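You operate a simulated robot arm through the tools that you are given. There is no shell and no other tool. Be economical: measure what you need, move in short steps, check, and stop when the job is done.

You are at the controls of a simulated robot arm. One attempt, no reset.

JOB
Gauge the wire on the spool and set the length dial as the fill chart says.
Fine: push the depth gauge in to the wire, draw it back after and zero the counter; the mains dial is off and stays off: first try the green winder button.

The check looks at the end state, three seconds after you hand in, the way a careful person would. Anything else that was tipped, shoved, dropped, spilled or broken makes it a failure.

ROBOT AND FRAMES
A 6-joint arm with a two-finger parallel gripper, fixed in place. Base frame: the origin is at the foot of the arm, x ahead of it, y to its left, z up. Readings come in m, rad, newtons and seconds.
Its first joint turns from -1.152 to 1.152 rad. Payload 2.9 kg.
The TCP is the grasp point between the finger pads, 0.03 m short of the fingertips. In the tool frame z runs along the fingers and y along their closing line. The gripper opens to 0.11 m. The fingers are 0.02 m wide and 0.01 m thick; the gripper's body (0.048 by 0.112 m) begins 0.055 m behind the TCP.
Orientation is that of the tool frame in the base frame, as a unit quaternion [w, x, y, z]. With the fingers straight down and closing along the base's y, the tool's x points along the base's -x, its y along +y and its z along -z.

CONTROLS
- The arm moves only by the tool apply_moves. Its argument "commands" is a list that holds one entry, the list of rows, each a list of 6 numbers: the shift along the base's x, y, z in units of 50 mm (1.0 is 50 mm), then the turn, a rotation vector about the base's x, y, z in units of 4 degrees (1.0 is 4 degrees). In form: [[[x, y, z, wx, wy, wz], ...]]. A call has 1 to 12 rows; each row shifts and turns the commanded pose from where the row before left it. "hand" is the opening, from 0 (shut) to 1 (fully open), set as the call begins (left out, the last holds). A call with a number of a shift or a turn outside -1 to 1 is refused whole. Rows are played at 5 a second. More than 0.05 m and 0.15 rad between two rows, or a gripper value outside its range, and nothing of the call is played. Where a pose cannot be reached the arm comes as near as it can. A force on the tool above 90 N (or 10 N above the force at the start of the call, whichever is more), or a blocked arm, ends the call early, and 0.2 s more pass. Each finger travels about 0.108 m/s and halts on what it meets, pressing with about 33 N; the grip force reading is that of the motor and also rises with nothing between the fingers. The clock runs only during rows and for 0.2 s after the last one: add rows that do not move to give the fingers time. It gives the time, the measured TCP pose, the force on the tool (base axes), the opening and the grip force at its end, in the units of the frame above (readings bear some noise).
- Cameras (640 x 400 px; columns grow to the right, rows downward): "scene" is fixed at [0.0897, 0.4655, 1.3635]; the picture's right is [-0.46, -0.89, 0.00], its down [-0.67, 0.35, -0.66] and it looks along [0.58, -0.30, -0.76] (base axes); focal length 214 px, centre (320, 200). "wrist" rides on the gripper at [-0.036, 0, -0.057] in the tool frame; the picture's right is [0.00, -1.00, 0.00], its down [0.97, 0.00, -0.24] and it looks along [0.24, 0.00, 0.97] (tool axes); focal length 218 px, centre (320, 200).
- camera(camera): a new picture of that camera. The clock stands still meanwhile.
- measure_at(camera, pixels): for up to 12 pixels [column, row] of the newest picture of that camera ("zoom" is the newest enlarged one), the place [x, y, z] in the base frame of the surface seen there, good to about 0.002 m. The clock stands still meanwhile.
- zoom(camera, box): a new picture of the part [left, top, right, bottom] of that camera's present view, enlarged. The clock stands still meanwhile.
- finish_job(): hands the job in; it is judged then, once.

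Keep the steps short. Do not move on a guess: measure, check each grasp and each placing, and mend mistakes. In all there are 80 turns and 46 pictures (those below and enlarged ones count). Leave the gripper open and the arm clear of the work at the hand-in unless told otherwise, and finish with a single line.

The tools are called after "Call:" as name(argument=value, ...) on one line, values as JSON. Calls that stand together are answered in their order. apply_moves: Moves the arm, as the interface text tells. Its arguments: {"type":"object","properties":{"commands":{"type":"array"},"hand":{"type":"number"}},"required":["commands"]} The other tools are called the same way: camera (camera) takes a picture; measure_at (camera, pixels) gives the place of the surface under pixels of a picture; zoom (camera, box) takes an enlarged picture of a part of a camera's view; finish_job () hands the job in.

At the start:

```text
time_s: 0.0
tool_pos: [0.4423, 0.0894, 1.2156]
orientation: [0.0, 0.001, 1.0, 0.0]
ft_force: [-0.2, -0.1, 0.1]
finger_gap: 0.1098
grasp_force: 0.0
```

scene: 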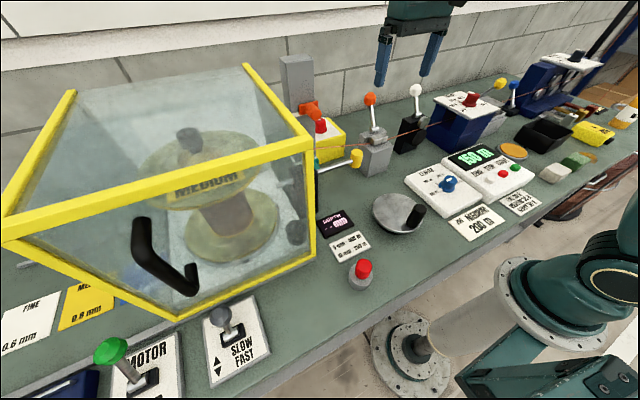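
wrist: 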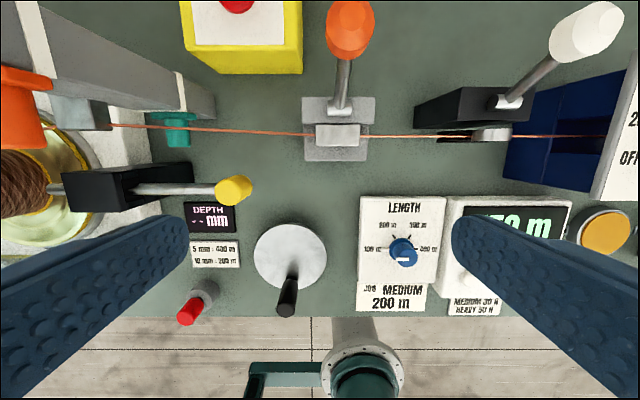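

I see a winding machine: yellow guarded spool on the left, depth gauge with yellow knob, length dial, counter. I'll enlarge the parts to read the labels.

Call:
zoom(camera="scene", box=[300, 60, 560, 300])

Call:
zoom(camera="wrist", box=[160, 160, 640, 330])

Call:
zoom(camera="scene", box=[400, 30, 640, 250])

Call:
zoom(camera="scene", box=[0, 180, 400, 400])

```text
1.67 times, centred on (430, 180) of scene
```

zoom: 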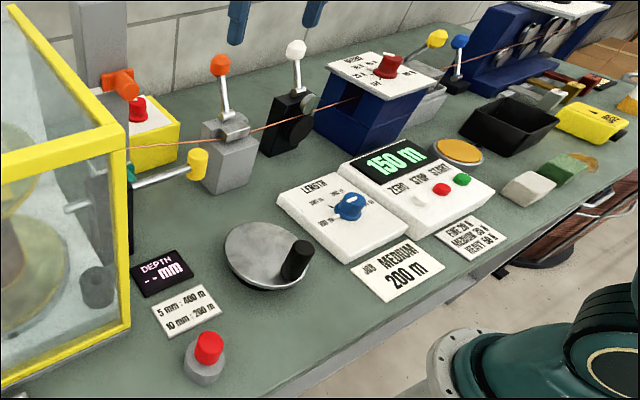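

```text
1.33 times, centred on (400, 245) of wrist
```

zoom: 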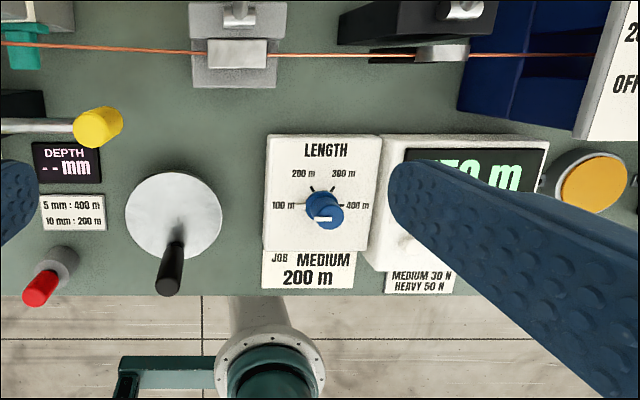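

```text
1.82 times, centred on (520, 140) of scene
```

zoom: 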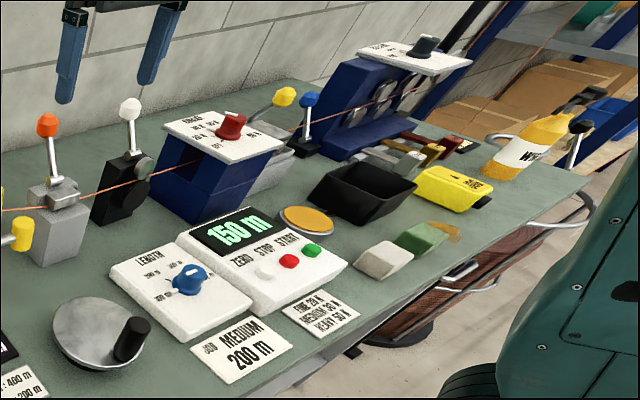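

```text
1.60 times, centred on (200, 290) of scene
```

zoom: 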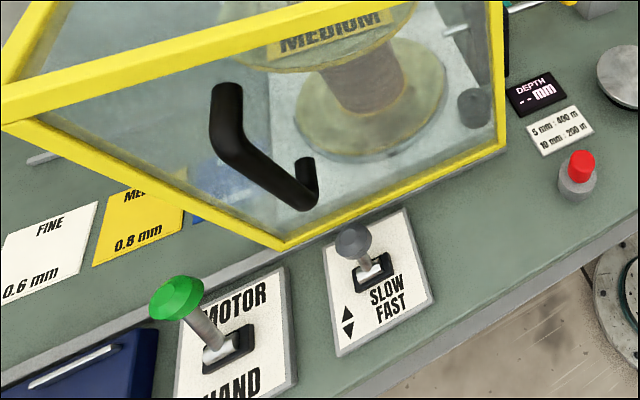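

I read the fill chart (5 mm: 400 m, 10 mm: 200 m) and the LENGTH dial 100–400 m, ZERO/STOP/START buttons. Next I measure these spots in the scene: gauge knob (355,158), counter buttons, dial.

Call:
zoom(camera="scene", box=[400, 130, 540, 220])

Call:
measure_at(camera="scene", pixels=[[356, 158], [356, 152], [340, 162], [330, 166], [318, 168], [361, 270], [416, 215], [400, 215], [373, 140], [415, 90], [320, 125], [370, 98]])

Call:
zoom(camera="scene", box=[420, 40, 640, 170])

Call:
zoom(camera="scene", box=[270, 80, 400, 200])

```text
4.44 times, centred on (470, 175) of scene
```

zoom: 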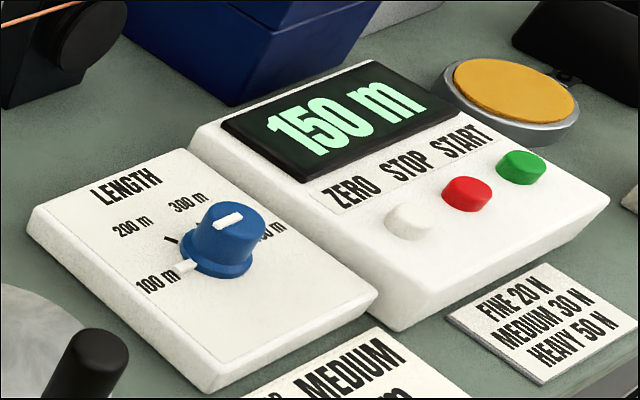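

```text
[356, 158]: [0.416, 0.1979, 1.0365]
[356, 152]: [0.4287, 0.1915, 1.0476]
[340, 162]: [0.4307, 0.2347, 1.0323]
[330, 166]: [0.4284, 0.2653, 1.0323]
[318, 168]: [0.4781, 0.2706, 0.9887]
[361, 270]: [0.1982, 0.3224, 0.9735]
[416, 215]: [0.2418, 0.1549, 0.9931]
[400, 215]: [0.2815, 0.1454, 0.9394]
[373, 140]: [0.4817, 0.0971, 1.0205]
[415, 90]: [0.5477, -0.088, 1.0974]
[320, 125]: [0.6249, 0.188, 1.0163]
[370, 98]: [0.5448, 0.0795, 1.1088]
```

```text
2.91 times, centred on (530, 105) of scene
```

zoom: 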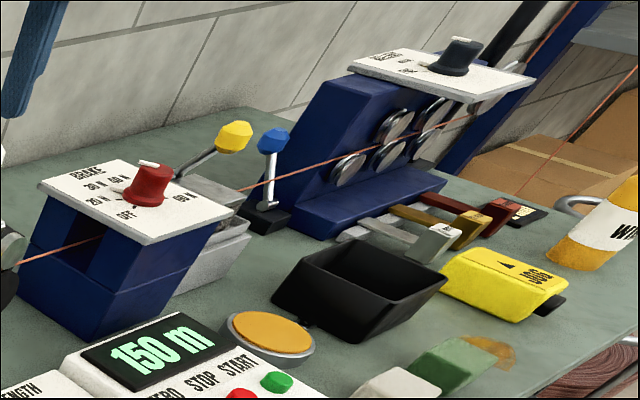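

```text
3.33 times, centred on (335, 140) of scene
```

zoom: 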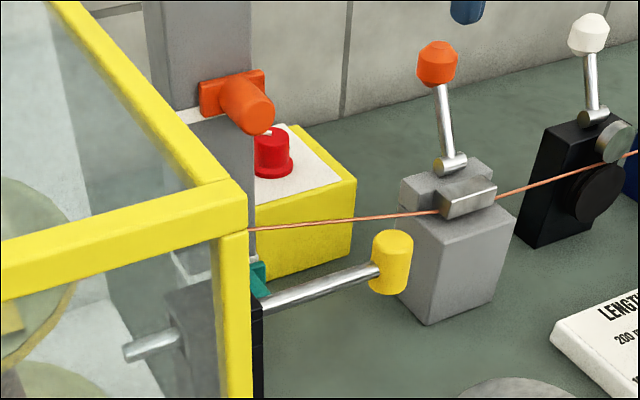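

I'll get dial and button positions precisely; the zoom gave START at about scene (515,167), STOP (503,173), ZERO (490,180), dial (449,180).

Call:
zoom(camera="scene", box=[400, 130, 540, 220])

Call:
measure_at(camera="zoom", pixels=[[521, 157], [466, 185], [410, 213], [530, 195], [229, 218], [225, 268], [187, 268], [243, 300], [155, 280], [125, 232], [188, 204], [275, 232]])

```text
4.44 times, centred on (470, 175) of scene
```

zoom: 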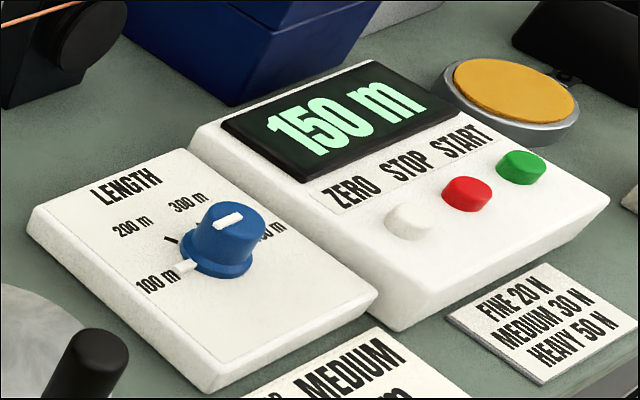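

```text
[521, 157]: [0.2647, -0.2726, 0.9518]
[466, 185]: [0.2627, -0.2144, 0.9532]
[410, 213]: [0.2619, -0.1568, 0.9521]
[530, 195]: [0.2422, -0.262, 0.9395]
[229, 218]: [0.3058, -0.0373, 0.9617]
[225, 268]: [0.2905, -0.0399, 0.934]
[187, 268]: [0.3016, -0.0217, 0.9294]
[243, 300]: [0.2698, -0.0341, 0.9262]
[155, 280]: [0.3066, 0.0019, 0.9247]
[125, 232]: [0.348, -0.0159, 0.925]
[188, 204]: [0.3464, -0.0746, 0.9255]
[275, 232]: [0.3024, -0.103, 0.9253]
```

START top at (0.265,-0.272,0.952). I move above it at height with fingers shut.

Call:
apply_moves(commands=[[[-0.443, -0.904, 0, 0, 0, 0], [-0.443, -0.904, 0, 0, 0, 0], [-0.443, -0.904, 0, 0, 0, 0], [-0.443, -0.904, 0, 0, 0, 0], [-0.443, -0.904, 0, 0, 0, 0], [-0.443, -0.904, 0, 0, 0, 0], [-0.443, -0.904, 0, 0, 0, 0], [-0.443, -0.904, 0, 0, 0, 0], [0, 0, -1, 0, 0, 0], [0, 0, -1, 0, 0, 0]]], hand=0)

Call:
camera(camera="wrist")

```text
refused: row 1 steps farther than a row can; nothing moved
```

```text
35 pictures are left
```

wrist: 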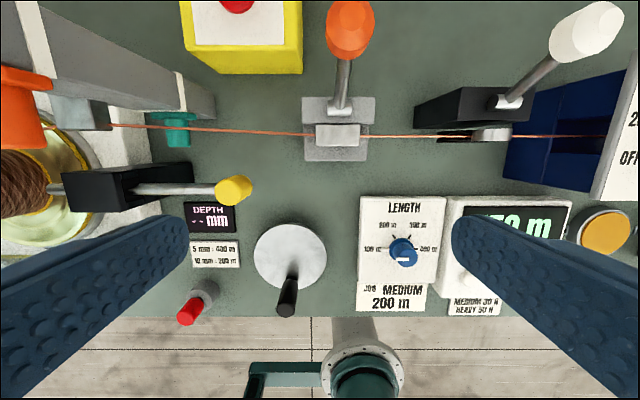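

The row was slightly over 50 mm combined. I'll use smaller steps.

Call:
apply_moves(commands=[[[-0.394, -0.804, 0, 0, 0, 0], [-0.394, -0.804, 0, 0, 0, 0], [-0.394, -0.804, 0, 0, 0, 0], [-0.394, -0.804, 0, 0, 0, 0], [-0.394, -0.804, 0, 0, 0, 0], [-0.394, -0.804, 0, 0, 0, 0], [-0.394, -0.804, 0, 0, 0, 0], [-0.394, -0.804, 0, 0, 0, 0], [-0.394, -0.804, 0, 0, 0, 0], [0, 0, -0.9, 0, 0, 0], [0, 0, -0.9, 0, 0, 0]]], hand=0)

Call:
camera(camera="wrist")

```text
time_s: 2.4
tool_pos: [0.2655, -0.2726, 1.1243]
orientation: [0.0, 0.0, 1.0, 0.0]
ft_force: [-0.7, 0.1, 0.0]
finger_gap: 0.0
grasp_force: 33.2
```

```text
34 pictures are left
```

wrist: 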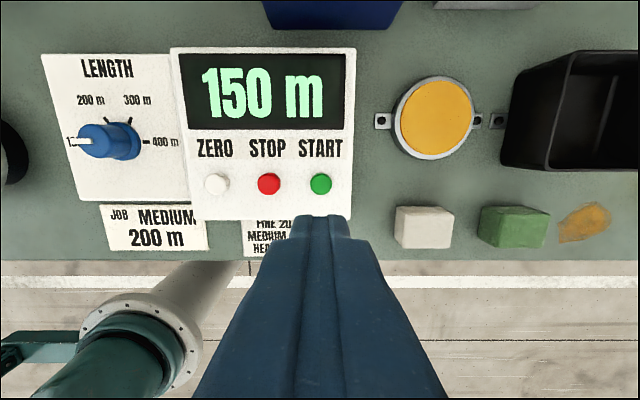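

Counter box clear of obstacles. I measure the buttons from here: ZERO (216,183), STOP (269,183), START (321,183), and dial knob (110,140).

Call:
measure_at(camera="wrist", pixels=[[216, 182], [269, 182], [321, 182], [330, 205], [92, 141], [125, 141], [135, 141], [86, 141], [105, 120], [131, 120], [150, 141], [60, 180]])

```text
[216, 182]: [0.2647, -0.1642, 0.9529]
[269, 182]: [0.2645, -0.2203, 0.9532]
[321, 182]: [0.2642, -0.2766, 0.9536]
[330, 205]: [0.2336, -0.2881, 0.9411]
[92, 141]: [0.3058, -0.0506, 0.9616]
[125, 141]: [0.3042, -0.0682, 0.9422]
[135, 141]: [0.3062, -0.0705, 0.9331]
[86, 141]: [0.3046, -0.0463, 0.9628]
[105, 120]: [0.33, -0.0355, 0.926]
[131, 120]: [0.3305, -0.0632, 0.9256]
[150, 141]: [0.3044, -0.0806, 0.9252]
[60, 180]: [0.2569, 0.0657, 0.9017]
```

START centre about (0.264,-0.276), top 0.953. I lower to ~16 mm above, then press gently in small steps.

Call:
apply_moves(commands=[[[0, -0.06, -0.9, 0, 0, 0], [0, 0, -0.9, 0, 0, 0], [0, 0, -0.7, 0, 0, 0], [0, 0, -0.15, 0, 0, 0], [0, 0, -0.1, 0, 0, 0], [0, 0, -0.08, 0, 0, 0], [0, 0, -0.06, 0, 0, 0], [0, 0, 0, 0, 0, 0]]])

Call:
camera(camera="wrist")

```text
time_s: 4.2
tool_pos: [0.2649, -0.2741, 0.9813]
orientation: [0.001, 0.0, 1.0, 0.0]
ft_force: [0.0, -0.5, 0.3]
finger_gap: 0.0
grasp_force: 32.7
```

```text
33 pictures are left
```

wrist: 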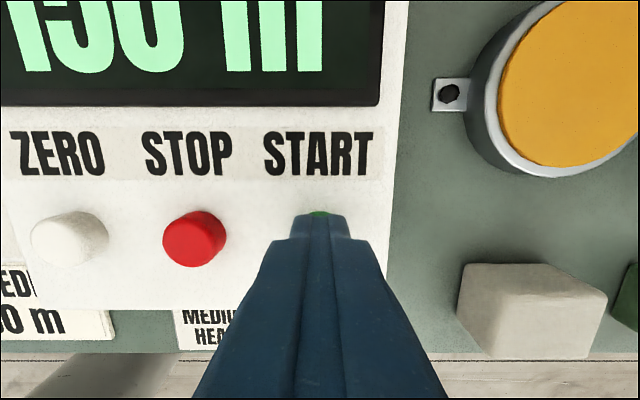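

Just about touching (force 0.3 N). I press down a few mm more, then see.

Call:
apply_moves(commands=[[[0, 0, -0.04, 0, 0, 0], [0, 0, -0.04, 0, 0, 0], [0, 0, -0.04, 0, 0, 0], [0, 0, 0, 0, 0, 0]]])

```text
time_s: 5.2
tool_pos: [0.2653, -0.275, 0.9749]
orientation: [0.001, 0.0, 1.0, 0.0]
ft_force: [1.3, 1.9, 3.9]
finger_gap: 0.0001
grasp_force: 33.1
```

Call:
apply_moves(commands=[[[0, 0, -0.04, 0, 0, 0], [0, 0, -0.04, 0, 0, 0], [0, 0, 0, 0, 0, 0]]])

Call:
apply_moves(commands=[[[0, 0, 0.4, 0, 0, 0], [0, 0, 1, 0, 0, 0], [0, 0, 1, 0, 0, 0]]])

Call:
camera(camera="scene")

```text
time_s: 6.0
tool_pos: [0.2652, -0.2753, 0.972]
orientation: [0.002, 0.0, 1.0, -0.002]
ft_force: [-1.1, 0.4, 28.6]
finger_gap: 0.0001
grasp_force: 33.1
```

```text
time_s: 6.8
tool_pos: [0.2646, -0.2726, 1.0913]
orientation: [-0.001, 0.0, 1.0, 0.001]
ft_force: [0.1, 0.7, 0.5]
finger_gap: 0.0
grasp_force: 33.1
```

```text
32 pictures are left
```

scene: 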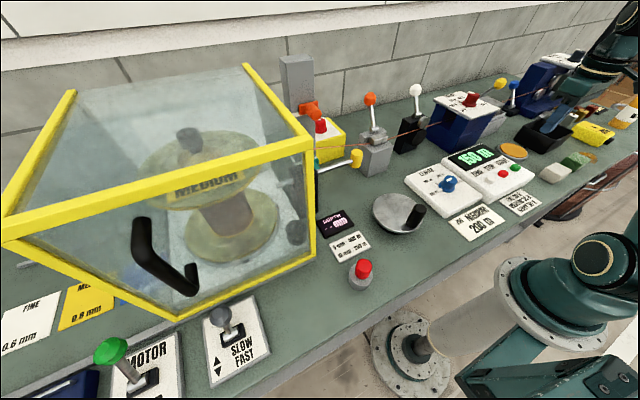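

START bottomed at 28.6 N and nothing happened (counter still 150 m): the winder is dead, as said. Next, the gauge: I measure around it: the knob, rod, wire, guard box edge.

Call:
zoom(camera="scene", box=[270, 90, 400, 190])

Call:
measure_at(camera="scene", pixels=[[312, 142], [313, 175], [300, 60], [306, 107], [370, 98], [374, 130], [340, 146], [355, 143], [325, 149], [385, 137], [318, 190], [247, 68]])

```text
4.00 times, centred on (335, 140) of scene
```

zoom: 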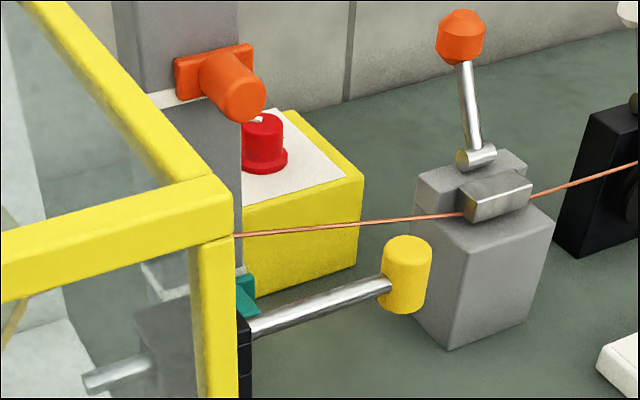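

```text
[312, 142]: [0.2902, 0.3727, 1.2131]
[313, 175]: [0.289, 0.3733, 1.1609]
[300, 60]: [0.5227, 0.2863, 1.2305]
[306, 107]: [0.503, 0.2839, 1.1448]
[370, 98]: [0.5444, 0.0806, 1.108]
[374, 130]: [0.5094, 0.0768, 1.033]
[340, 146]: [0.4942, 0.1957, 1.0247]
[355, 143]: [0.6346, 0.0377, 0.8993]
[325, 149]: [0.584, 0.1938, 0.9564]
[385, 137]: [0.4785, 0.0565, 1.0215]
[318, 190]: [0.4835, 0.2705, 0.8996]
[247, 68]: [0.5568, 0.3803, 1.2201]
```

Call:
measure_at(camera="zoom", pixels=[[405, 242], [390, 255], [425, 255], [390, 300], [420, 305], [406, 275], [380, 288], [320, 308], [256, 330], [244, 330], [300, 228], [245, 290]])

```text
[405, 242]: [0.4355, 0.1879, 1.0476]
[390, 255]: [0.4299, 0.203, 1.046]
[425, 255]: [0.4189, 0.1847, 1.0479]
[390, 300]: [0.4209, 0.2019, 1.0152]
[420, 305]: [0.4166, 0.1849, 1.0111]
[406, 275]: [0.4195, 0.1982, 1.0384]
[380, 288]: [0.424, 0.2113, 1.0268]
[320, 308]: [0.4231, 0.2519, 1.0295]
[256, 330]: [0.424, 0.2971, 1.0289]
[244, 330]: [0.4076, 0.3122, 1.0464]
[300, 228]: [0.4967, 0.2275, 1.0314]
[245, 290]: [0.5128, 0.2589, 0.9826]
```

Knob is a cylinder along y, centre about (0.431,0.193,1.03), ~38 mm across; wire runs at x≈0.495. I check the orange handle tip near the column and the black housing.

Call:
measure_at(camera="zoom", pixels=[[243, 100], [220, 80], [180, 80], [225, 110], [243, 360], [265, 135]])

Call:
apply_moves(commands=[[[0, 0, 0.9, 0, 0, 0], [0, 0, 0.9, 0, 0, 0], [0.35, 0.8, 0.5, 0, 0, 0], [0.35, 0.85, 0, 0, 0, 0], [0.35, 0.85, 0, 0, 0, 0], [0.35, 0.85, 0, 0, 0, 0], [0.35, 0.85, 0, 0, 0, 0], [0.35, 0.85, 0, 0, 0, 0], [0.35, 0.85, 0, 0, 0, 0], [0.35, 0.85, 0, 0, 0, 0], [0.35, 0.85, 0, 0, 0, 0]]], hand=0.55)

```text
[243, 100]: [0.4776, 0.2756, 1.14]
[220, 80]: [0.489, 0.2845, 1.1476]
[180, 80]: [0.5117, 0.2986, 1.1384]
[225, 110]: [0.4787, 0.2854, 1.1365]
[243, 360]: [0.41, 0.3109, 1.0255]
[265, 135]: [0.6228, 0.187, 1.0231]
```

```text
refused: row 3 steps farther than a row can; nothing moved
```

The orange handle tip sits at (0.477,0.276,1.14); a short push of ~25 mm keeps me clear. I lift first, then travel.

Call:
apply_moves(commands=[[[0, 0, 0.87, 0, 0, 0], [0, 0, 0.87, 0, 0, 0], [0, 0, 0.87, 0, 0, 0], [0.3, 0.8, 0, 0, 0, -1], [0.3, 0.8, 0, 0, 0, -1], [0.3, 0.8, 0, 0, 0, -1], [0.3, 0.8, 0, 0, 0, -1], [0.3, 0.8, 0, 0, 0, -1], [0.3, 0.8, 0, 0, 0, -1], [0.3, 0.8, 0, 0, 0, -1], [0.3, 0.8, 0, 0, 0, -1]]], hand=0.55)

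```text
time_s: 9.2
tool_pos: [0.3851, 0.0456, 1.2219]
orientation: [0.001, 0.276, 0.961, 0.001]
ft_force: [-0.9, 0.6, -0.1]
finger_gap: 0.0605
grasp_force: 0.0
```

Turned 32° so far; I continue to above the knob.

Call:
apply_moves(commands=[[[0.077, 0.24, 0, 0, 0, -1], [0.077, 0.24, 0, 0, 0, -1], [0.077, 0.24, 0, 0, 0, -1], [0.077, 0.24, 0, 0, 0, -1], [0.077, 0.24, 0, 0, 0, -1], [0.077, 0.24, 0, 0, 0, -1], [0.077, 0.24, 0, 0, 0, -1], [0.077, 0.24, 0, 0, 0, -1], [0.077, 0.24, 0, 0, 0, -1], [0.077, 0.24, 0, 0, 0, -1], [0.077, 0.24, 0, 0, 0, -1], [0.077, 0.24, 0, 0, 0, -1]]])

Call:
apply_moves(commands=[[[0, 0, 0, 0, 0, -1], [0, 0, 0, 0, 0, -1], [0, 0, 0, 0, 0, -0.5], [0, 0, 0, 0, 0, 0]]])

Call:
camera(camera="wrist")

```text
time_s: 11.8
tool_pos: [0.4312, 0.1902, 1.2206]
orientation: [0.0, 0.644, 0.765, 0.0]
ft_force: [0.2, -0.2, -1.3]
finger_gap: 0.0605
grasp_force: 0.0
```

```text
time_s: 12.8
tool_pos: [0.4319, 0.1888, 1.2209]
orientation: [0.001, 0.708, 0.706, 0.0]
ft_force: [0.4, -0.1, -0.8]
finger_gap: 0.0605
grasp_force: 0.1
```

```text
30 pictures are left
```

wrist: 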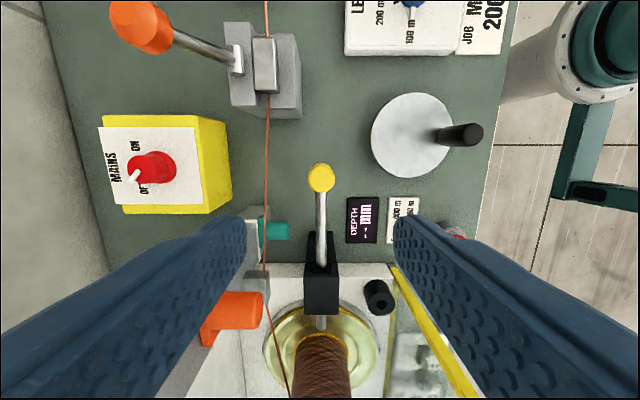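

MAINS points to OFF on the yellow box; leave it. I measure the knob (321,178), rod tip (321,322), wire (321,338), and housing edges.

Call:
measure_at(camera="wrist", pixels=[[321, 178], [310, 178], [332, 178], [321, 168], [321, 187], [321, 200], [321, 232], [321, 322], [321, 329], [322, 345], [267, 200], [321, 310]])

```text
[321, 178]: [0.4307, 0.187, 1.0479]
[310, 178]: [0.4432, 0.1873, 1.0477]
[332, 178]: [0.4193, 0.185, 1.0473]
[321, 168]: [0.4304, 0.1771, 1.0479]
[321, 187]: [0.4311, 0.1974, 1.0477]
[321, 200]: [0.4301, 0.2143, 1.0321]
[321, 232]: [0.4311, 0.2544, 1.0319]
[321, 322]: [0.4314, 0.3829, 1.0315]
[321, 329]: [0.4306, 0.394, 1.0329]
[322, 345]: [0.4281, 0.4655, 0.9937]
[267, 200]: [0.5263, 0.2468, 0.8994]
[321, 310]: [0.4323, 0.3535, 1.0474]
```

Knob is upright, centre (0.431,0.189), 26 mm across, z 1.008–1.048. I lower straight around it.

Call:
apply_moves(commands=[[[0, 0, -0.95, 0, 0, 0], [0, 0, -0.95, 0, 0, 0], [0, 0, -0.8, 0, 0, 0], [0, 0, -0.6, 0, 0, 0], [0, 0, -0.5, 0, 0, 0], [0, 0, 0, 0, 0, 0]]])

Call:
camera(camera="scene")

```text
time_s: 14.2
tool_pos: [0.4324, 0.1898, 1.0317]
orientation: [0.001, 0.707, 0.707, 0.0]
ft_force: [-0.2, 0.9, 0.5]
finger_gap: 0.0607
grasp_force: 0.1
```

```text
29 pictures are left
```

scene: 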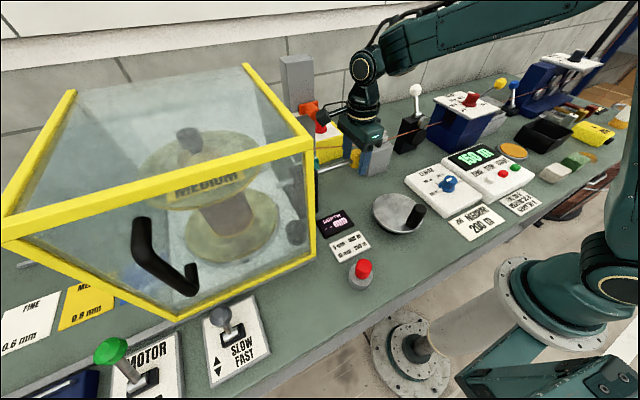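

Fingers straddle the knob with no contact. I shut the fingers on it.

Call:
apply_moves(commands=[[[0, 0, 0, 0, 0, 0], [0, 0, 0, 0, 0, 0], [0, 0, 0, 0, 0, 0]]], hand=0.15)

```text
time_s: 15.0
tool_pos: [0.4302, 0.1889, 1.0307]
orientation: [-0.002, 0.706, 0.708, -0.004]
ft_force: [-34.6, 1.5, 1.5]
finger_gap: 0.0294
grasp_force: 44.9
```

Gripped (gap 29 mm), but with a −35 N sideways load: grip is off-centre, so I ease by ~2 mm toward −x.

Call:
apply_moves(commands=[[[-0.02, 0, 0, 0, 0, 0], [-0.02, 0, 0, 0, 0, 0], [0, 0, 0, 0, 0, 0]]])

```text
time_s: 15.8
tool_pos: [0.4298, 0.1896, 1.0324]
orientation: [0.001, 0.707, 0.707, 0.0]
ft_force: [-13.8, 3.9, -5.9]
finger_gap: 0.029
grasp_force: 45.3
```

Load is falling. I start pushing gently in +y, small steps.

Call:
apply_moves(commands=[[[-0.01, 0.08, 0, 0, 0, 0], [-0.01, 0.08, 0, 0, 0, 0], [0, 0.08, 0, 0, 0, 0], [0, 0, 0, 0, 0, 0]]])

Call:
camera(camera="wrist")

```text
time_s: 16.8
tool_pos: [0.4302, 0.2013, 1.0311]
orientation: [0.0, 0.707, 0.707, 0.0]
ft_force: [-5.2, -1.0, -10.2]
finger_gap: 0.029
grasp_force: 45.4
```

```text
28 pictures are left
```

wrist: 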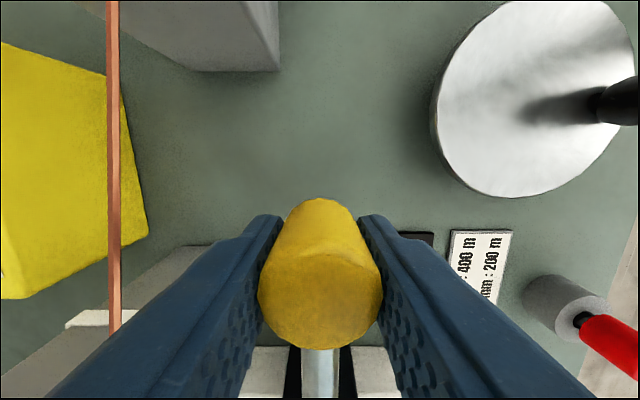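

Knob moved 12 mm with the hand, no resistance. I push on in small steps, and read the display.

Call:
apply_moves(commands=[[[0, 0.08, 0, 0, 0, 0], [0, 0.08, 0, 0, 0, 0], [0, 0, 0, 0, 0, 0]]])

Call:
zoom(camera="scene", box=[270, 130, 400, 270])

```text
time_s: 17.6
tool_pos: [0.4303, 0.2088, 1.0313]
orientation: [-0.001, 0.707, 0.707, 0.0]
ft_force: [0.4, -0.9, -12.0]
finger_gap: 0.0288
grasp_force: 44.8
```

```text
2.86 times, centred on (335, 200) of scene
```

zoom: 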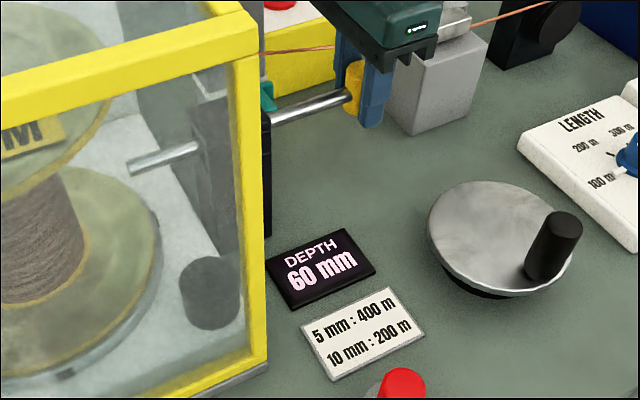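

The display now reads 60 mm and wire isn't reached yet. Push 8 mm more and reread.

Call:
apply_moves(commands=[[[0, 0.08, 0.03, 0, 0, 0], [0, 0.08, 0, 0, 0, 0], [0, 0, 0, 0, 0, 0]]])

Call:
zoom(camera="scene", box=[220, 90, 400, 250])

```text
time_s: 18.4
tool_pos: [0.4302, 0.2177, 1.0324]
orientation: [0.0, 0.707, 0.707, 0.0]
ft_force: [6.8, 0.1, -33.4]
finger_gap: 0.0294
grasp_force: 45.1
```

```text
2.50 times, centred on (310, 170) of scene
```

zoom: 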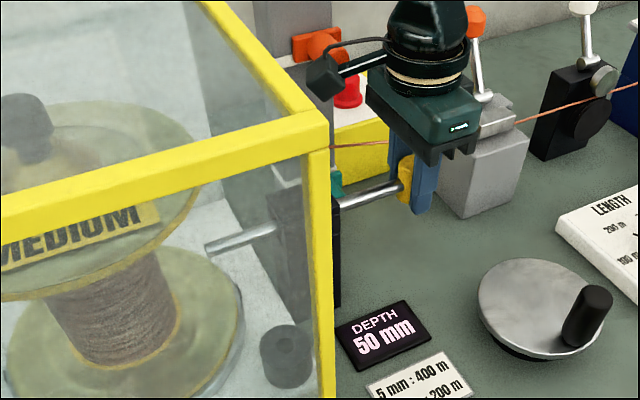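

Reads 50 mm, falling as I push; so it needs ~40 mm more travel likely. My +z nudge raised vertical load, I'll undo it. First measure the black part by the hand (zoom 325,75), and the orange handle, for clearance.

Call:
measure_at(camera="zoom", pixels=[[325, 75], [315, 80], [340, 85], [360, 65], [315, 45], [300, 45], [335, 50], [325, 60], [375, 85], [430, 120], [345, 200], [260, 228]])

Call:
apply_moves(commands=[[[0, 0, -0.04, 0, 0, 0], [0, 0, -0.03, 0, 0, 0], [0, 0, 0, 0, 0, 0]]])

```text
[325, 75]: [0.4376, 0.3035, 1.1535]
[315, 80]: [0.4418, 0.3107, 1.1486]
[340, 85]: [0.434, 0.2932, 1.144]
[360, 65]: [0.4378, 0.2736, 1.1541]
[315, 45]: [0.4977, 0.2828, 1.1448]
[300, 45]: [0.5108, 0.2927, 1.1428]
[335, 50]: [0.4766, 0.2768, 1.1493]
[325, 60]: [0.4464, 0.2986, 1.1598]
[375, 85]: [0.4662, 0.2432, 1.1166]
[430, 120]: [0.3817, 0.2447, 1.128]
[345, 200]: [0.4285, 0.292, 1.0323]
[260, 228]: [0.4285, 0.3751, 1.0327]
```

```text
time_s: 19.2
tool_pos: [0.4297, 0.2169, 1.0321]
orientation: [0.001, 0.707, 0.707, 0.001]
ft_force: [2.6, -0.8, 4.7]
finger_gap: 0.029
grasp_force: 44.9
```

The black bracket on the hand reaches 9 cm toward +y and would come near the guard and handle if I push 40 mm more this way. I'll let go, lift, and turn the hand round so the bracket points away. Fingers open to 0.55 first.

Call:
apply_moves(commands=[[[0, 0, 0, 0, 0, 0], [0, 0, 0, 0, 0, 0], [0, 0, 0, 0, 0, 0], [0, 0, 0.6, 0, 0, 0], [0, 0, 0.9, 0, 0, 0], [0, 0, 0.9, 0, 0, 0], [0, -0.1, 0.9, 0, 0, 0], [0, -0.1, 0.6, 0, 0, 0]]], hand=0.55)

Call:
apply_moves(commands=[[[0, 0, 0, 0, 0, 1], [0, 0, 0, 0, 0, 1], [0, 0, 0, 0, 0, 1], [0, 0, 0, 0, 0, 1], [0, 0, 0, 0, 0, 1], [0, 0, 0, 0, 0, 1], [0, 0, 0, 0, 0, 1], [0, 0, 0, 0, 0, 1], [0, 0, 0, 0, 0, 1], [0, 0, 0, 0, 0, 1], [0, 0, 0, 0, 0, 1], [0, 0, 0, 0, 0, 1]]])

Call:
apply_moves(commands=[[[0, 0, 0, 0, 0, 1], [0, 0, 0, 0, 0, 1], [0, 0, 0, 0, 0, 1], [0, 0, 0, 0, 0, 1], [0, 0, 0, 0, 0, 1], [0, 0, 0, 0, 0, 1], [0, 0, 0, 0, 0, 1], [0, 0, 0, 0, 0, 1], [0, 0, 0, 0, 0, 1], [0, 0, 0, 0, 0, 1], [0, 0, 0, 0, 0, 1], [0, 0, 0, 0, 0, 1]]])

Call:
apply_moves(commands=[[[0, 0, 0, 0, 0, 1], [0, 0, 0, 0, 0, 1], [0, 0, 0, 0, 0, 1], [0, 0, 0, 0, 0, 1], [0, 0, 0, 0, 0, 1], [0, 0, 0, 0, 0, 1], [0, 0, 0, 0, 0, 1], [0, 0, 0, 0, 0, 1], [0, 0, 0, 0, 0, 1], [0, 0, 0, 0, 0, 1], [0, 0, 0, 0, 0, 1], [0, 0, 0, 0, 0, 1]]])

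Call:
camera(camera="scene")

Call:
camera(camera="wrist")

```text
time_s: 21.0
tool_pos: [0.43, 0.2076, 1.2236]
orientation: [0.001, 0.707, 0.707, 0.001]
ft_force: [0.4, -0.5, -0.9]
finger_gap: 0.0607
grasp_force: 0.1
```

```text
time_s: 23.6
tool_pos: [0.4287, 0.2077, 1.2244]
orientation: [0.001, 0.358, 0.934, 0.001]
ft_force: [-0.1, -0.3, 0.3]
finger_gap: 0.0603
grasp_force: 0.0
```

```text
time_s: 26.2
tool_pos: [0.4305, 0.2064, 1.2244]
orientation: [0.001, -0.053, 0.999, 0.001]
ft_force: [-0.6, -0.8, 0.5]
finger_gap: 0.0604
grasp_force: 0.1
```

```text
time_s: 28.8
tool_pos: [0.4292, 0.2064, 1.2246]
orientation: [0.0, -0.455, 0.891, 0.0]
ft_force: [0.1, -0.6, 0.5]
finger_gap: 0.0605
grasp_force: 0.0
```

```text
25 pictures are left
```

scene: 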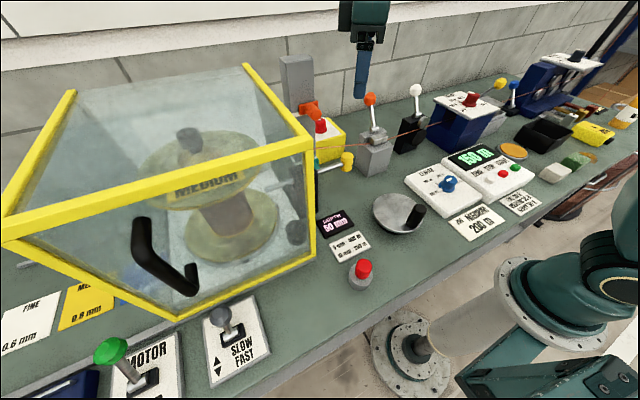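

```text
24 pictures are left
```

wrist: 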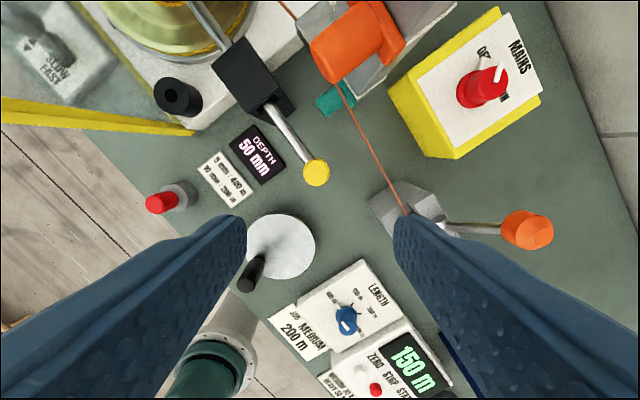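

The gauge stayed at 50 mm on its own. I measure the knob (316,172), handle tip and housing now.

Call:
measure_at(camera="wrist", pixels=[[316, 172], [308, 172], [325, 172], [316, 163], [316, 182], [290, 135], [270, 100], [325, 75], [313, 45], [345, 70], [340, 15], [240, 65]])

Call:
apply_moves(commands=[[[0, 0, 0, 0, 0, 1], [0, 0, 0, 0, 0, 0.5]]])

```text
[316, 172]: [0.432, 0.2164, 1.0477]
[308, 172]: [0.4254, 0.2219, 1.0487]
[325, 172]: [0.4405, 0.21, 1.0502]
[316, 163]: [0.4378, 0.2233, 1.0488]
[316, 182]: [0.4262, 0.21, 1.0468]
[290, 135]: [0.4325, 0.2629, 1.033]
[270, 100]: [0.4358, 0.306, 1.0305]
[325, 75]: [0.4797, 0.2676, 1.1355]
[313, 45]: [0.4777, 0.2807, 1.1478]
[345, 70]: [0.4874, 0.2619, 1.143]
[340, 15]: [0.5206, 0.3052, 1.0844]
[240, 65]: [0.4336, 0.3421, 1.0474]
```

```text
time_s: 29.4
tool_pos: [0.429, 0.2076, 1.225]
orientation: [0.001, -0.501, 0.865, 0.0]
ft_force: [0.3, -0.2, 0.2]
finger_gap: 0.0606
grasp_force: 0.1
```

I go down with the hand ~5 mm behind the knob centre for handle clearance, aiming at (0.429,0.211,1.036).

Call:
apply_moves(commands=[[[0, 0.07, -0.95, 0, 0, 0], [0, 0, -0.95, 0, 0, 0], [0, 0, -0.8, 0, 0, 0], [0, 0, -0.6, 0, 0, 0], [0, 0, -0.48, 0, 0, 0], [0, 0, 0, 0, 0, 0]]])

Call:
apply_moves(commands=[[[0, 0, 0, 0, 0, 0], [0, 0, 0, 0, 0, 0], [0, 0, 0, 0, 0, 0]]], hand=0.2)

Call:
zoom(camera="scene", box=[220, 90, 400, 250])

```text
time_s: 30.8
tool_pos: [0.4298, 0.2106, 1.035]
orientation: [0.0, -0.5, 0.866, 0.0]
ft_force: [0.2, 0.4, -0.2]
finger_gap: 0.0603
grasp_force: 0.1
```

```text
time_s: 31.6
tool_pos: [0.4281, 0.2105, 1.0363]
orientation: [-0.002, -0.5, 0.866, 0.0]
ft_force: [-17.0, -0.7, 0.4]
finger_gap: 0.0292
grasp_force: 45.3
```

```text
2.50 times, centred on (310, 170) of scene
```

zoom: 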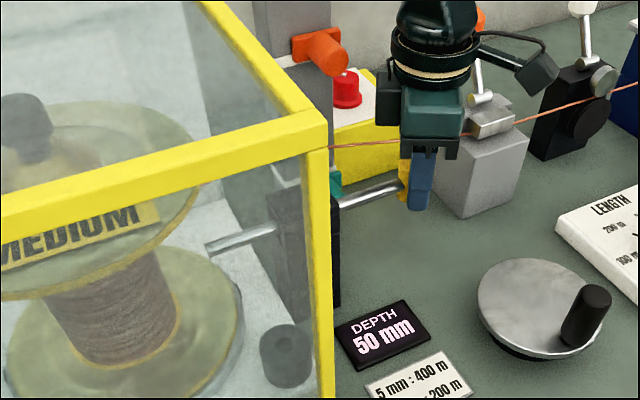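

Grip is good (gap 29 mm), bracket points away. I ease −x slightly and push 16 mm.

Call:
apply_moves(commands=[[[-0.03, 0, 0, 0, 0, 0], [0, 0.08, 0, 0, 0, 0], [0, 0.08, 0, 0, 0, 0], [0, 0.08, 0, 0, 0, 0], [0, 0.08, 0, 0, 0, 0], [0, 0, 0, 0, 0, 0]]])

Call:
zoom(camera="scene", box=[220, 90, 400, 250])

```text
time_s: 33.0
tool_pos: [0.4277, 0.2279, 1.0357]
orientation: [0.0, -0.5, 0.866, 0.001]
ft_force: [-7.5, -0.7, 3.9]
finger_gap: 0.029
grasp_force: 45.5
```

```text
2.50 times, centred on (310, 170) of scene
```

zoom: 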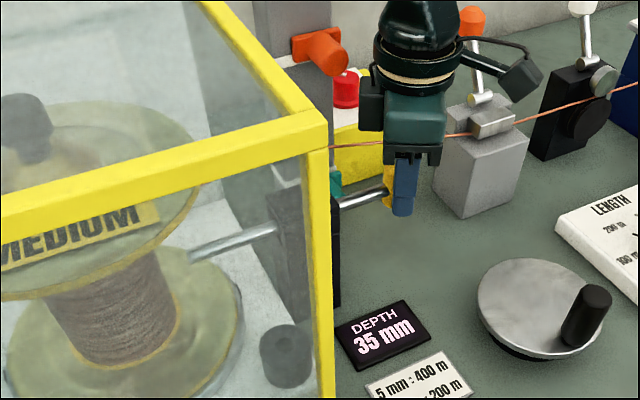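

35 mm now. Before pushing further I measure the hand's left side parts versus the orange handle.

Call:
measure_at(camera="zoom", pixels=[[365, 105], [372, 80], [378, 130], [380, 60], [395, 30], [345, 60], [342, 72], [330, 70], [335, 50], [388, 110], [410, 90], [376, 50]])

```text
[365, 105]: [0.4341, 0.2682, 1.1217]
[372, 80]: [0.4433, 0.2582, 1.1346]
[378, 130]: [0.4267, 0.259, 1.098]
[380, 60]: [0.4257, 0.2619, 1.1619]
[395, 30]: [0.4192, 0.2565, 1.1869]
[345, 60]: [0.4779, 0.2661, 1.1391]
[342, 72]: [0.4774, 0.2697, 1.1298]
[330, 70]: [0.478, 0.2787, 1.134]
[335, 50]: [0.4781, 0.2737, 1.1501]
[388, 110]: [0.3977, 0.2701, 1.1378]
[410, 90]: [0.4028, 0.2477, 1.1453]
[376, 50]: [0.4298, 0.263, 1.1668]
```

Clearance to the handle tip (x 0.4775, y ≥0.262) is fine: ~8 mm at full push. I push 12 mm, slowly.

Call:
apply_moves(commands=[[[-0.02, 0.06, -0.02, 0, 0, 0], [0, 0.06, 0, 0, 0, 0], [0, 0.06, 0, 0, 0, 0], [0, 0.06, 0, 0, 0, 0], [0, 0, 0, 0, 0, 0]]])

Call:
apply_moves(commands=[[[0, 0.06, 0, 0, 0, 0], [0, 0.06, 0, 0, 0, 0], [0, 0, 0, 0, 0, 0]]])

Call:
zoom(camera="scene", box=[220, 90, 400, 250])

```text
time_s: 34.2
tool_pos: [0.4283, 0.2399, 1.0356]
orientation: [0.002, -0.5, 0.866, 0.001]
ft_force: [10.2, -0.5, 12.7]
finger_gap: 0.0292
grasp_force: 45.5
```

```text
time_s: 35.0
tool_pos: [0.4274, 0.2439, 1.0361]
orientation: [0.002, -0.5, 0.866, 0.0]
ft_force: [14.4, -0.3, 11.6]
finger_gap: 0.0291
grasp_force: 45.7
```

```text
2.50 times, centred on (310, 170) of scene
```

zoom: 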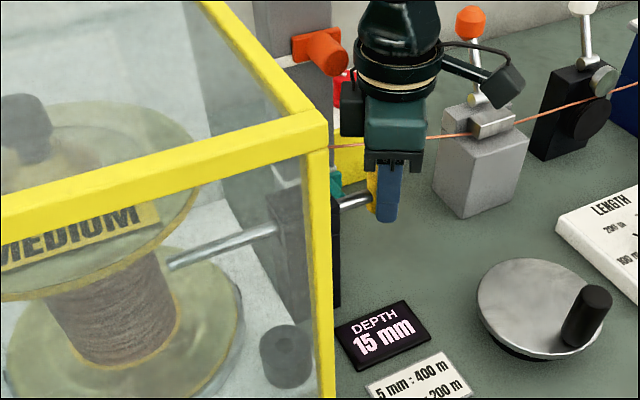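

15 mm, no resistance along y. Small steps on.

Call:
apply_moves(commands=[[[0.02, 0.04, 0.02, 0, 0, 0], [0, 0.04, 0, 0, 0, 0], [0, 0, 0, 0, 0, 0]]])

Call:
apply_moves(commands=[[[0, 0.04, 0, 0, 0, 0], [0, 0, 0, 0, 0, 0]]])

Call:
zoom(camera="scene", box=[220, 90, 400, 250])

```text
time_s: 35.8
tool_pos: [0.4274, 0.2469, 1.0362]
orientation: [0.0, -0.5, 0.866, -0.001]
ft_force: [11.0, 0.2, 8.1]
finger_gap: 0.0291
grasp_force: 45.8
```

```text
time_s: 36.4
tool_pos: [0.4268, 0.2505, 1.0373]
orientation: [0.0, -0.5, 0.866, 0.0]
ft_force: [7.2, -0.7, 9.5]
finger_gap: 0.0293
grasp_force: 45.0
```

```text
2.50 times, centred on (310, 170) of scene
```

zoom: 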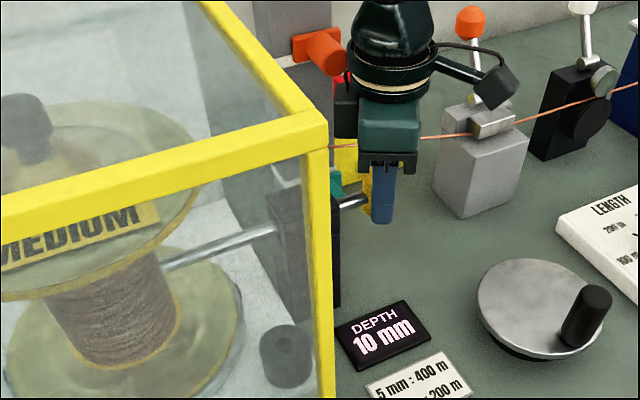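

10 mm but no contact force yet; push on 1.5 mm at a time.

Call:
apply_moves(commands=[[[0, 0.03, 0, 0, 0, 0], [0, 0, 0, 0, 0, 0]]])

Call:
apply_moves(commands=[[[0, 0.03, 0, 0, 0, 0], [0, 0, 0, 0, 0, 0]]])

Call:
apply_moves(commands=[[[0, 0.03, 0, 0, 0, 0], [0, 0, 0, 0, 0, 0]]])

Call:
zoom(camera="scene", box=[220, 90, 400, 250])

```text
time_s: 37.0
tool_pos: [0.4283, 0.2506, 1.0353]
orientation: [-0.001, -0.5, 0.866, 0.001]
ft_force: [1.1, -11.1, 11.7]
finger_gap: 0.0291
grasp_force: 45.3
```

```text
time_s: 37.6
tool_pos: [0.4273, 0.25, 1.0361]
orientation: [-0.002, -0.497, 0.868, -0.002]
ft_force: [2.6, -27.3, 11.2]
finger_gap: 0.0291
grasp_force: 44.9
```

```text
time_s: 38.2
tool_pos: [0.4288, 0.2521, 1.0351]
orientation: [-0.002, -0.497, 0.868, 0.0]
ft_force: [-3.3, -39.6, 7.6]
finger_gap: 0.0289
grasp_force: 45.8
```

```text
2.50 times, centred on (310, 170) of scene
```

zoom: 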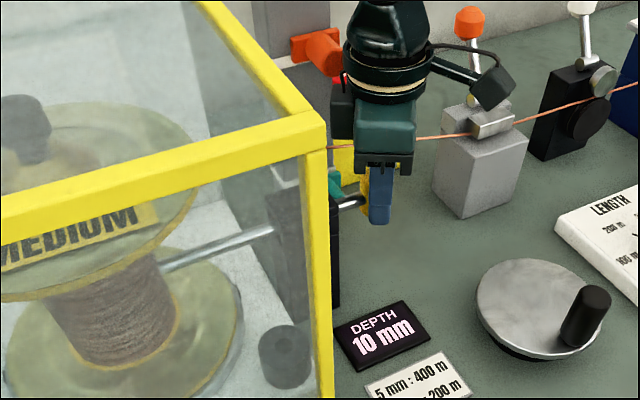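

The gauge met the wire: y-force rose to −40 N, tip at ~0.464 (wire surface measured 0.4655), reading steady at 10 mm → chart says 200 m. Now I draw the gauge back ~67 mm.

Call:
apply_moves(commands=[[[0, -0.1, 0, 0, 0, 0], [0, -0.12, 0, 0, 0, 0], [0, -0.12, 0, 0, 0, 0], [0, -0.12, 0, 0, 0, 0], [0, -0.12, 0, 0, 0, 0], [0, -0.12, 0, 0, 0, 0], [0, -0.12, 0, 0, 0, 0], [0, -0.12, 0, 0, 0, 0], [0, -0.12, 0, 0, 0, 0], [0, -0.12, 0, 0, 0, 0], [0, -0.1, 0, 0, 0, 0], [0, 0, 0, 0, 0, 0]]])

Call:
apply_moves(commands=[[[0, -0.06, 0, 0, 0, 0], [0, -0.06, 0, 0, 0, 0], [0, -0.04, 0, 0, 0, 0], [0, 0, 0, 0, 0, 0]]])

Call:
zoom(camera="scene", box=[220, 90, 400, 250])

```text
time_s: 40.8
tool_pos: [0.4281, 0.1893, 1.037]
orientation: [0.0, -0.5, 0.866, 0.0]
ft_force: [-9.0, 0.3, 4.2]
finger_gap: 0.0292
grasp_force: 44.9
```

```text
time_s: 41.8
tool_pos: [0.4288, 0.1841, 1.036]
orientation: [0.0, -0.501, 0.866, 0.0]
ft_force: [-7.8, 6.5, 7.8]
finger_gap: 0.0292
grasp_force: 45.1
```

```text
2.50 times, centred on (310, 170) of scene
```

zoom: 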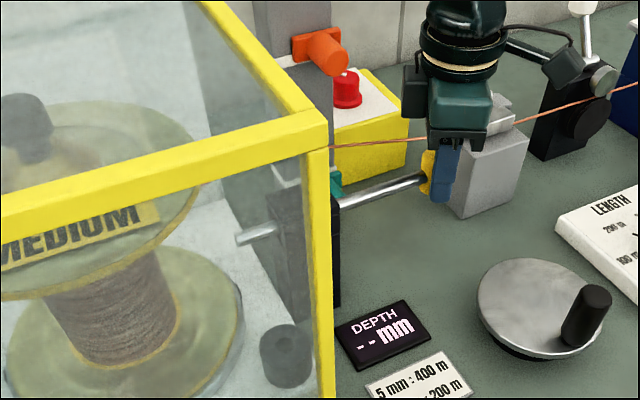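

Gauge back at its end stop, display "-- mm" as at start. I release, lift, and go above the dial at about (0.305,-0.055).

Call:
apply_moves(commands=[[[0, 0, 0, 0, 0, 0], [0, 0, 0, 0, 0, 0], [0, 0, 0, 0, 0, 0], [0, 0, 0.6, 0, 0, 0], [0, 0, 0.9, 0, 0, 0], [0, 0, 0.9, 0, 0, 0], [0, 0, 0.9, 0, 0, 0], [-0.4, -0.8, 0, 0, 0, 0], [-0.4, -0.8, 0, 0, 0, 0], [-0.4, -0.8, 0, 0, 0, 0], [-0.4, -0.8, 0, 0, 0, 0], [-0.4, -0.8, 0, 0, 0, 0]]], hand=0.55)

Call:
apply_moves(commands=[[[-0.4, -0.7, -0.4, 0, 0, 0], [0, 0, -0.8, 0, 0, 0], [0, 0, 0, 0, 0, 0]]])

Call:
camera(camera="wrist")

```text
time_s: 44.4
tool_pos: [0.3265, -0.0176, 1.2008]
orientation: [0.0, -0.501, 0.865, 0.0]
ft_force: [0.7, -0.5, -0.4]
finger_gap: 0.0602
grasp_force: 0.1
```

```text
time_s: 45.2
tool_pos: [0.3088, -0.0525, 1.1424]
orientation: [-0.001, -0.5, 0.866, 0.001]
ft_force: [-0.2, -0.3, -0.2]
finger_gap: 0.0606
grasp_force: 0.0
```

```text
17 pictures are left
```

wrist: 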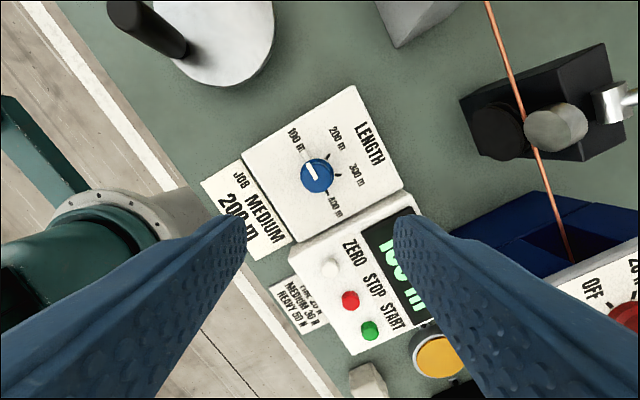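

Call:
zoom(camera="wrist", box=[264, 130, 376, 200])

Call:
measure_at(camera="zoom", pixels=[[300, 265], [270, 235], [350, 290], [305, 225], [320, 315], [280, 300], [345, 240], [445, 145], [440, 255], [365, 355], [225, 150], [275, 225]])

```text
5.71 times, centred on (320, 165) of wrist
```

zoom: 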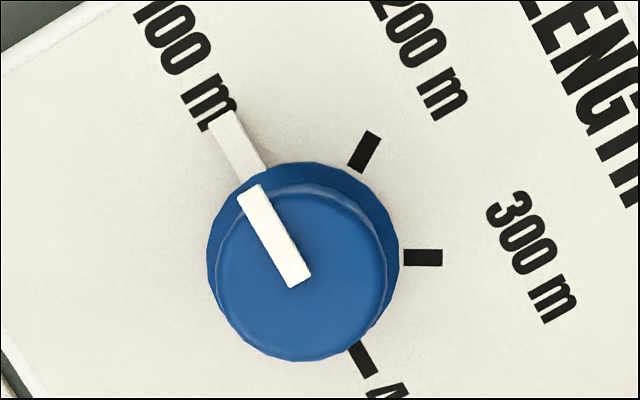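

```text
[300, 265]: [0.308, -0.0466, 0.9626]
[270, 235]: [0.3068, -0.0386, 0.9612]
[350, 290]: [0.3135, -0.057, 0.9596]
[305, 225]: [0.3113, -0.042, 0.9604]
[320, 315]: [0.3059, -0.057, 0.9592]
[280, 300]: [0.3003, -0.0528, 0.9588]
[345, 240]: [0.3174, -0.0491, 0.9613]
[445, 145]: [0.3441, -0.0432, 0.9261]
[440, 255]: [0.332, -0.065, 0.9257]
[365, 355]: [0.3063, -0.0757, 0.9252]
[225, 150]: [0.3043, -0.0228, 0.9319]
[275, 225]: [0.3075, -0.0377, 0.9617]
```

Pointer stands at 100 m; 200 m is 60° clockwise seen from above. Knob axis ≈(0.307,-0.048), top 0.961. I lower with TCP to z≈0.970 (tips 0.940, above the pointer nub).

Call:
apply_moves(commands=[[[-0.036, 0.09, -0.9, 0, 0, 0], [0, 0, -0.9, 0, 0, 0], [0, 0, -0.8, 0, 0, 0], [0, 0, -0.5, 0, 0, 0], [0, 0, -0.3, 0, 0, 0], [0, 0, 0, 0, 0, 0]]])

Call:
camera(camera="wrist")

```text
time_s: 46.6
tool_pos: [0.3077, -0.0464, 0.9712]
orientation: [-0.001, -0.5, 0.866, 0.0]
ft_force: [0.0, -0.3, 0.4]
finger_gap: 0.0607
grasp_force: 0.2
```

```text
15 pictures are left
```

wrist: 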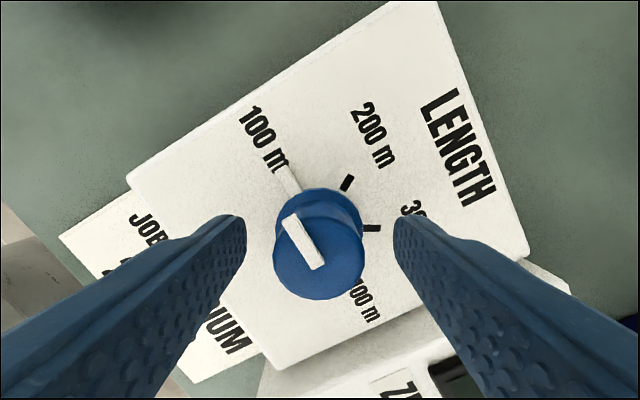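

Knob is centred between the fingers. I close on it.

Call:
apply_moves(commands=[[[0, 0, 0, 0, 0, 0], [0, 0, 0, 0, 0, 0], [0, 0, 0, 0, 0, 0]]], hand=0.2)

```text
time_s: 47.4
tool_pos: [0.3069, -0.0475, 0.9711]
orientation: [-0.001, -0.5, 0.866, 0.0]
ft_force: [-3.0, 2.8, -3.8]
finger_gap: 0.0332
grasp_force: 45.2
```

Well centred (small forces, gap 33 mm). I turn 60° clockwise: 15 steps of −4°.

Call:
apply_moves(commands=[[[0, 0, 0, 0, 0, -1], [0, 0, 0, 0, 0, -1], [0, 0, 0, 0, 0, -1], [0, 0, 0, 0, 0, -1], [0, 0, 0, 0, 0, -1], [0, 0, 0, 0, 0, -1], [0, 0, 0, 0, 0, -1], [0, 0, 0, 0, 0, -1], [0, 0, 0, 0, 0, -1], [0, 0, 0, 0, 0, -1]]])

Call:
apply_moves(commands=[[[0, 0, 0, 0, 0, -1], [0, 0, 0, 0, 0, -1], [0, 0, 0, 0, 0, -1], [0, 0, 0, 0, 0, -1], [0, 0, 0, 0, 0, -1], [0, 0, 0, 0, 0, 0]]])

Call:
zoom(camera="scene", box=[400, 130, 540, 220])

```text
time_s: 49.6
tool_pos: [0.3084, -0.0486, 0.9704]
orientation: [0.004, -0.173, 0.985, -0.003]
ft_force: [28.1, -0.9, -17.8]
finger_gap: 0.0327
grasp_force: 45.0
```

```text
time_s: 51.0
tool_pos: [0.3087, -0.0489, 0.9718]
orientation: [0.004, 0.002, 1.0, -0.002]
ft_force: [13.6, -19.1, 9.6]
finger_gap: 0.0329
grasp_force: 44.1
```

```text
4.44 times, centred on (470, 175) of scene
```

zoom: 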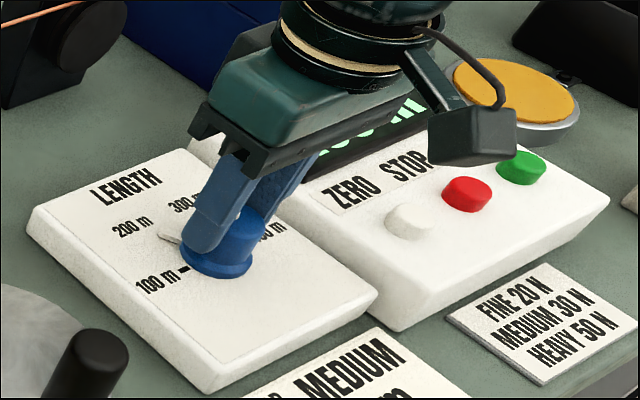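

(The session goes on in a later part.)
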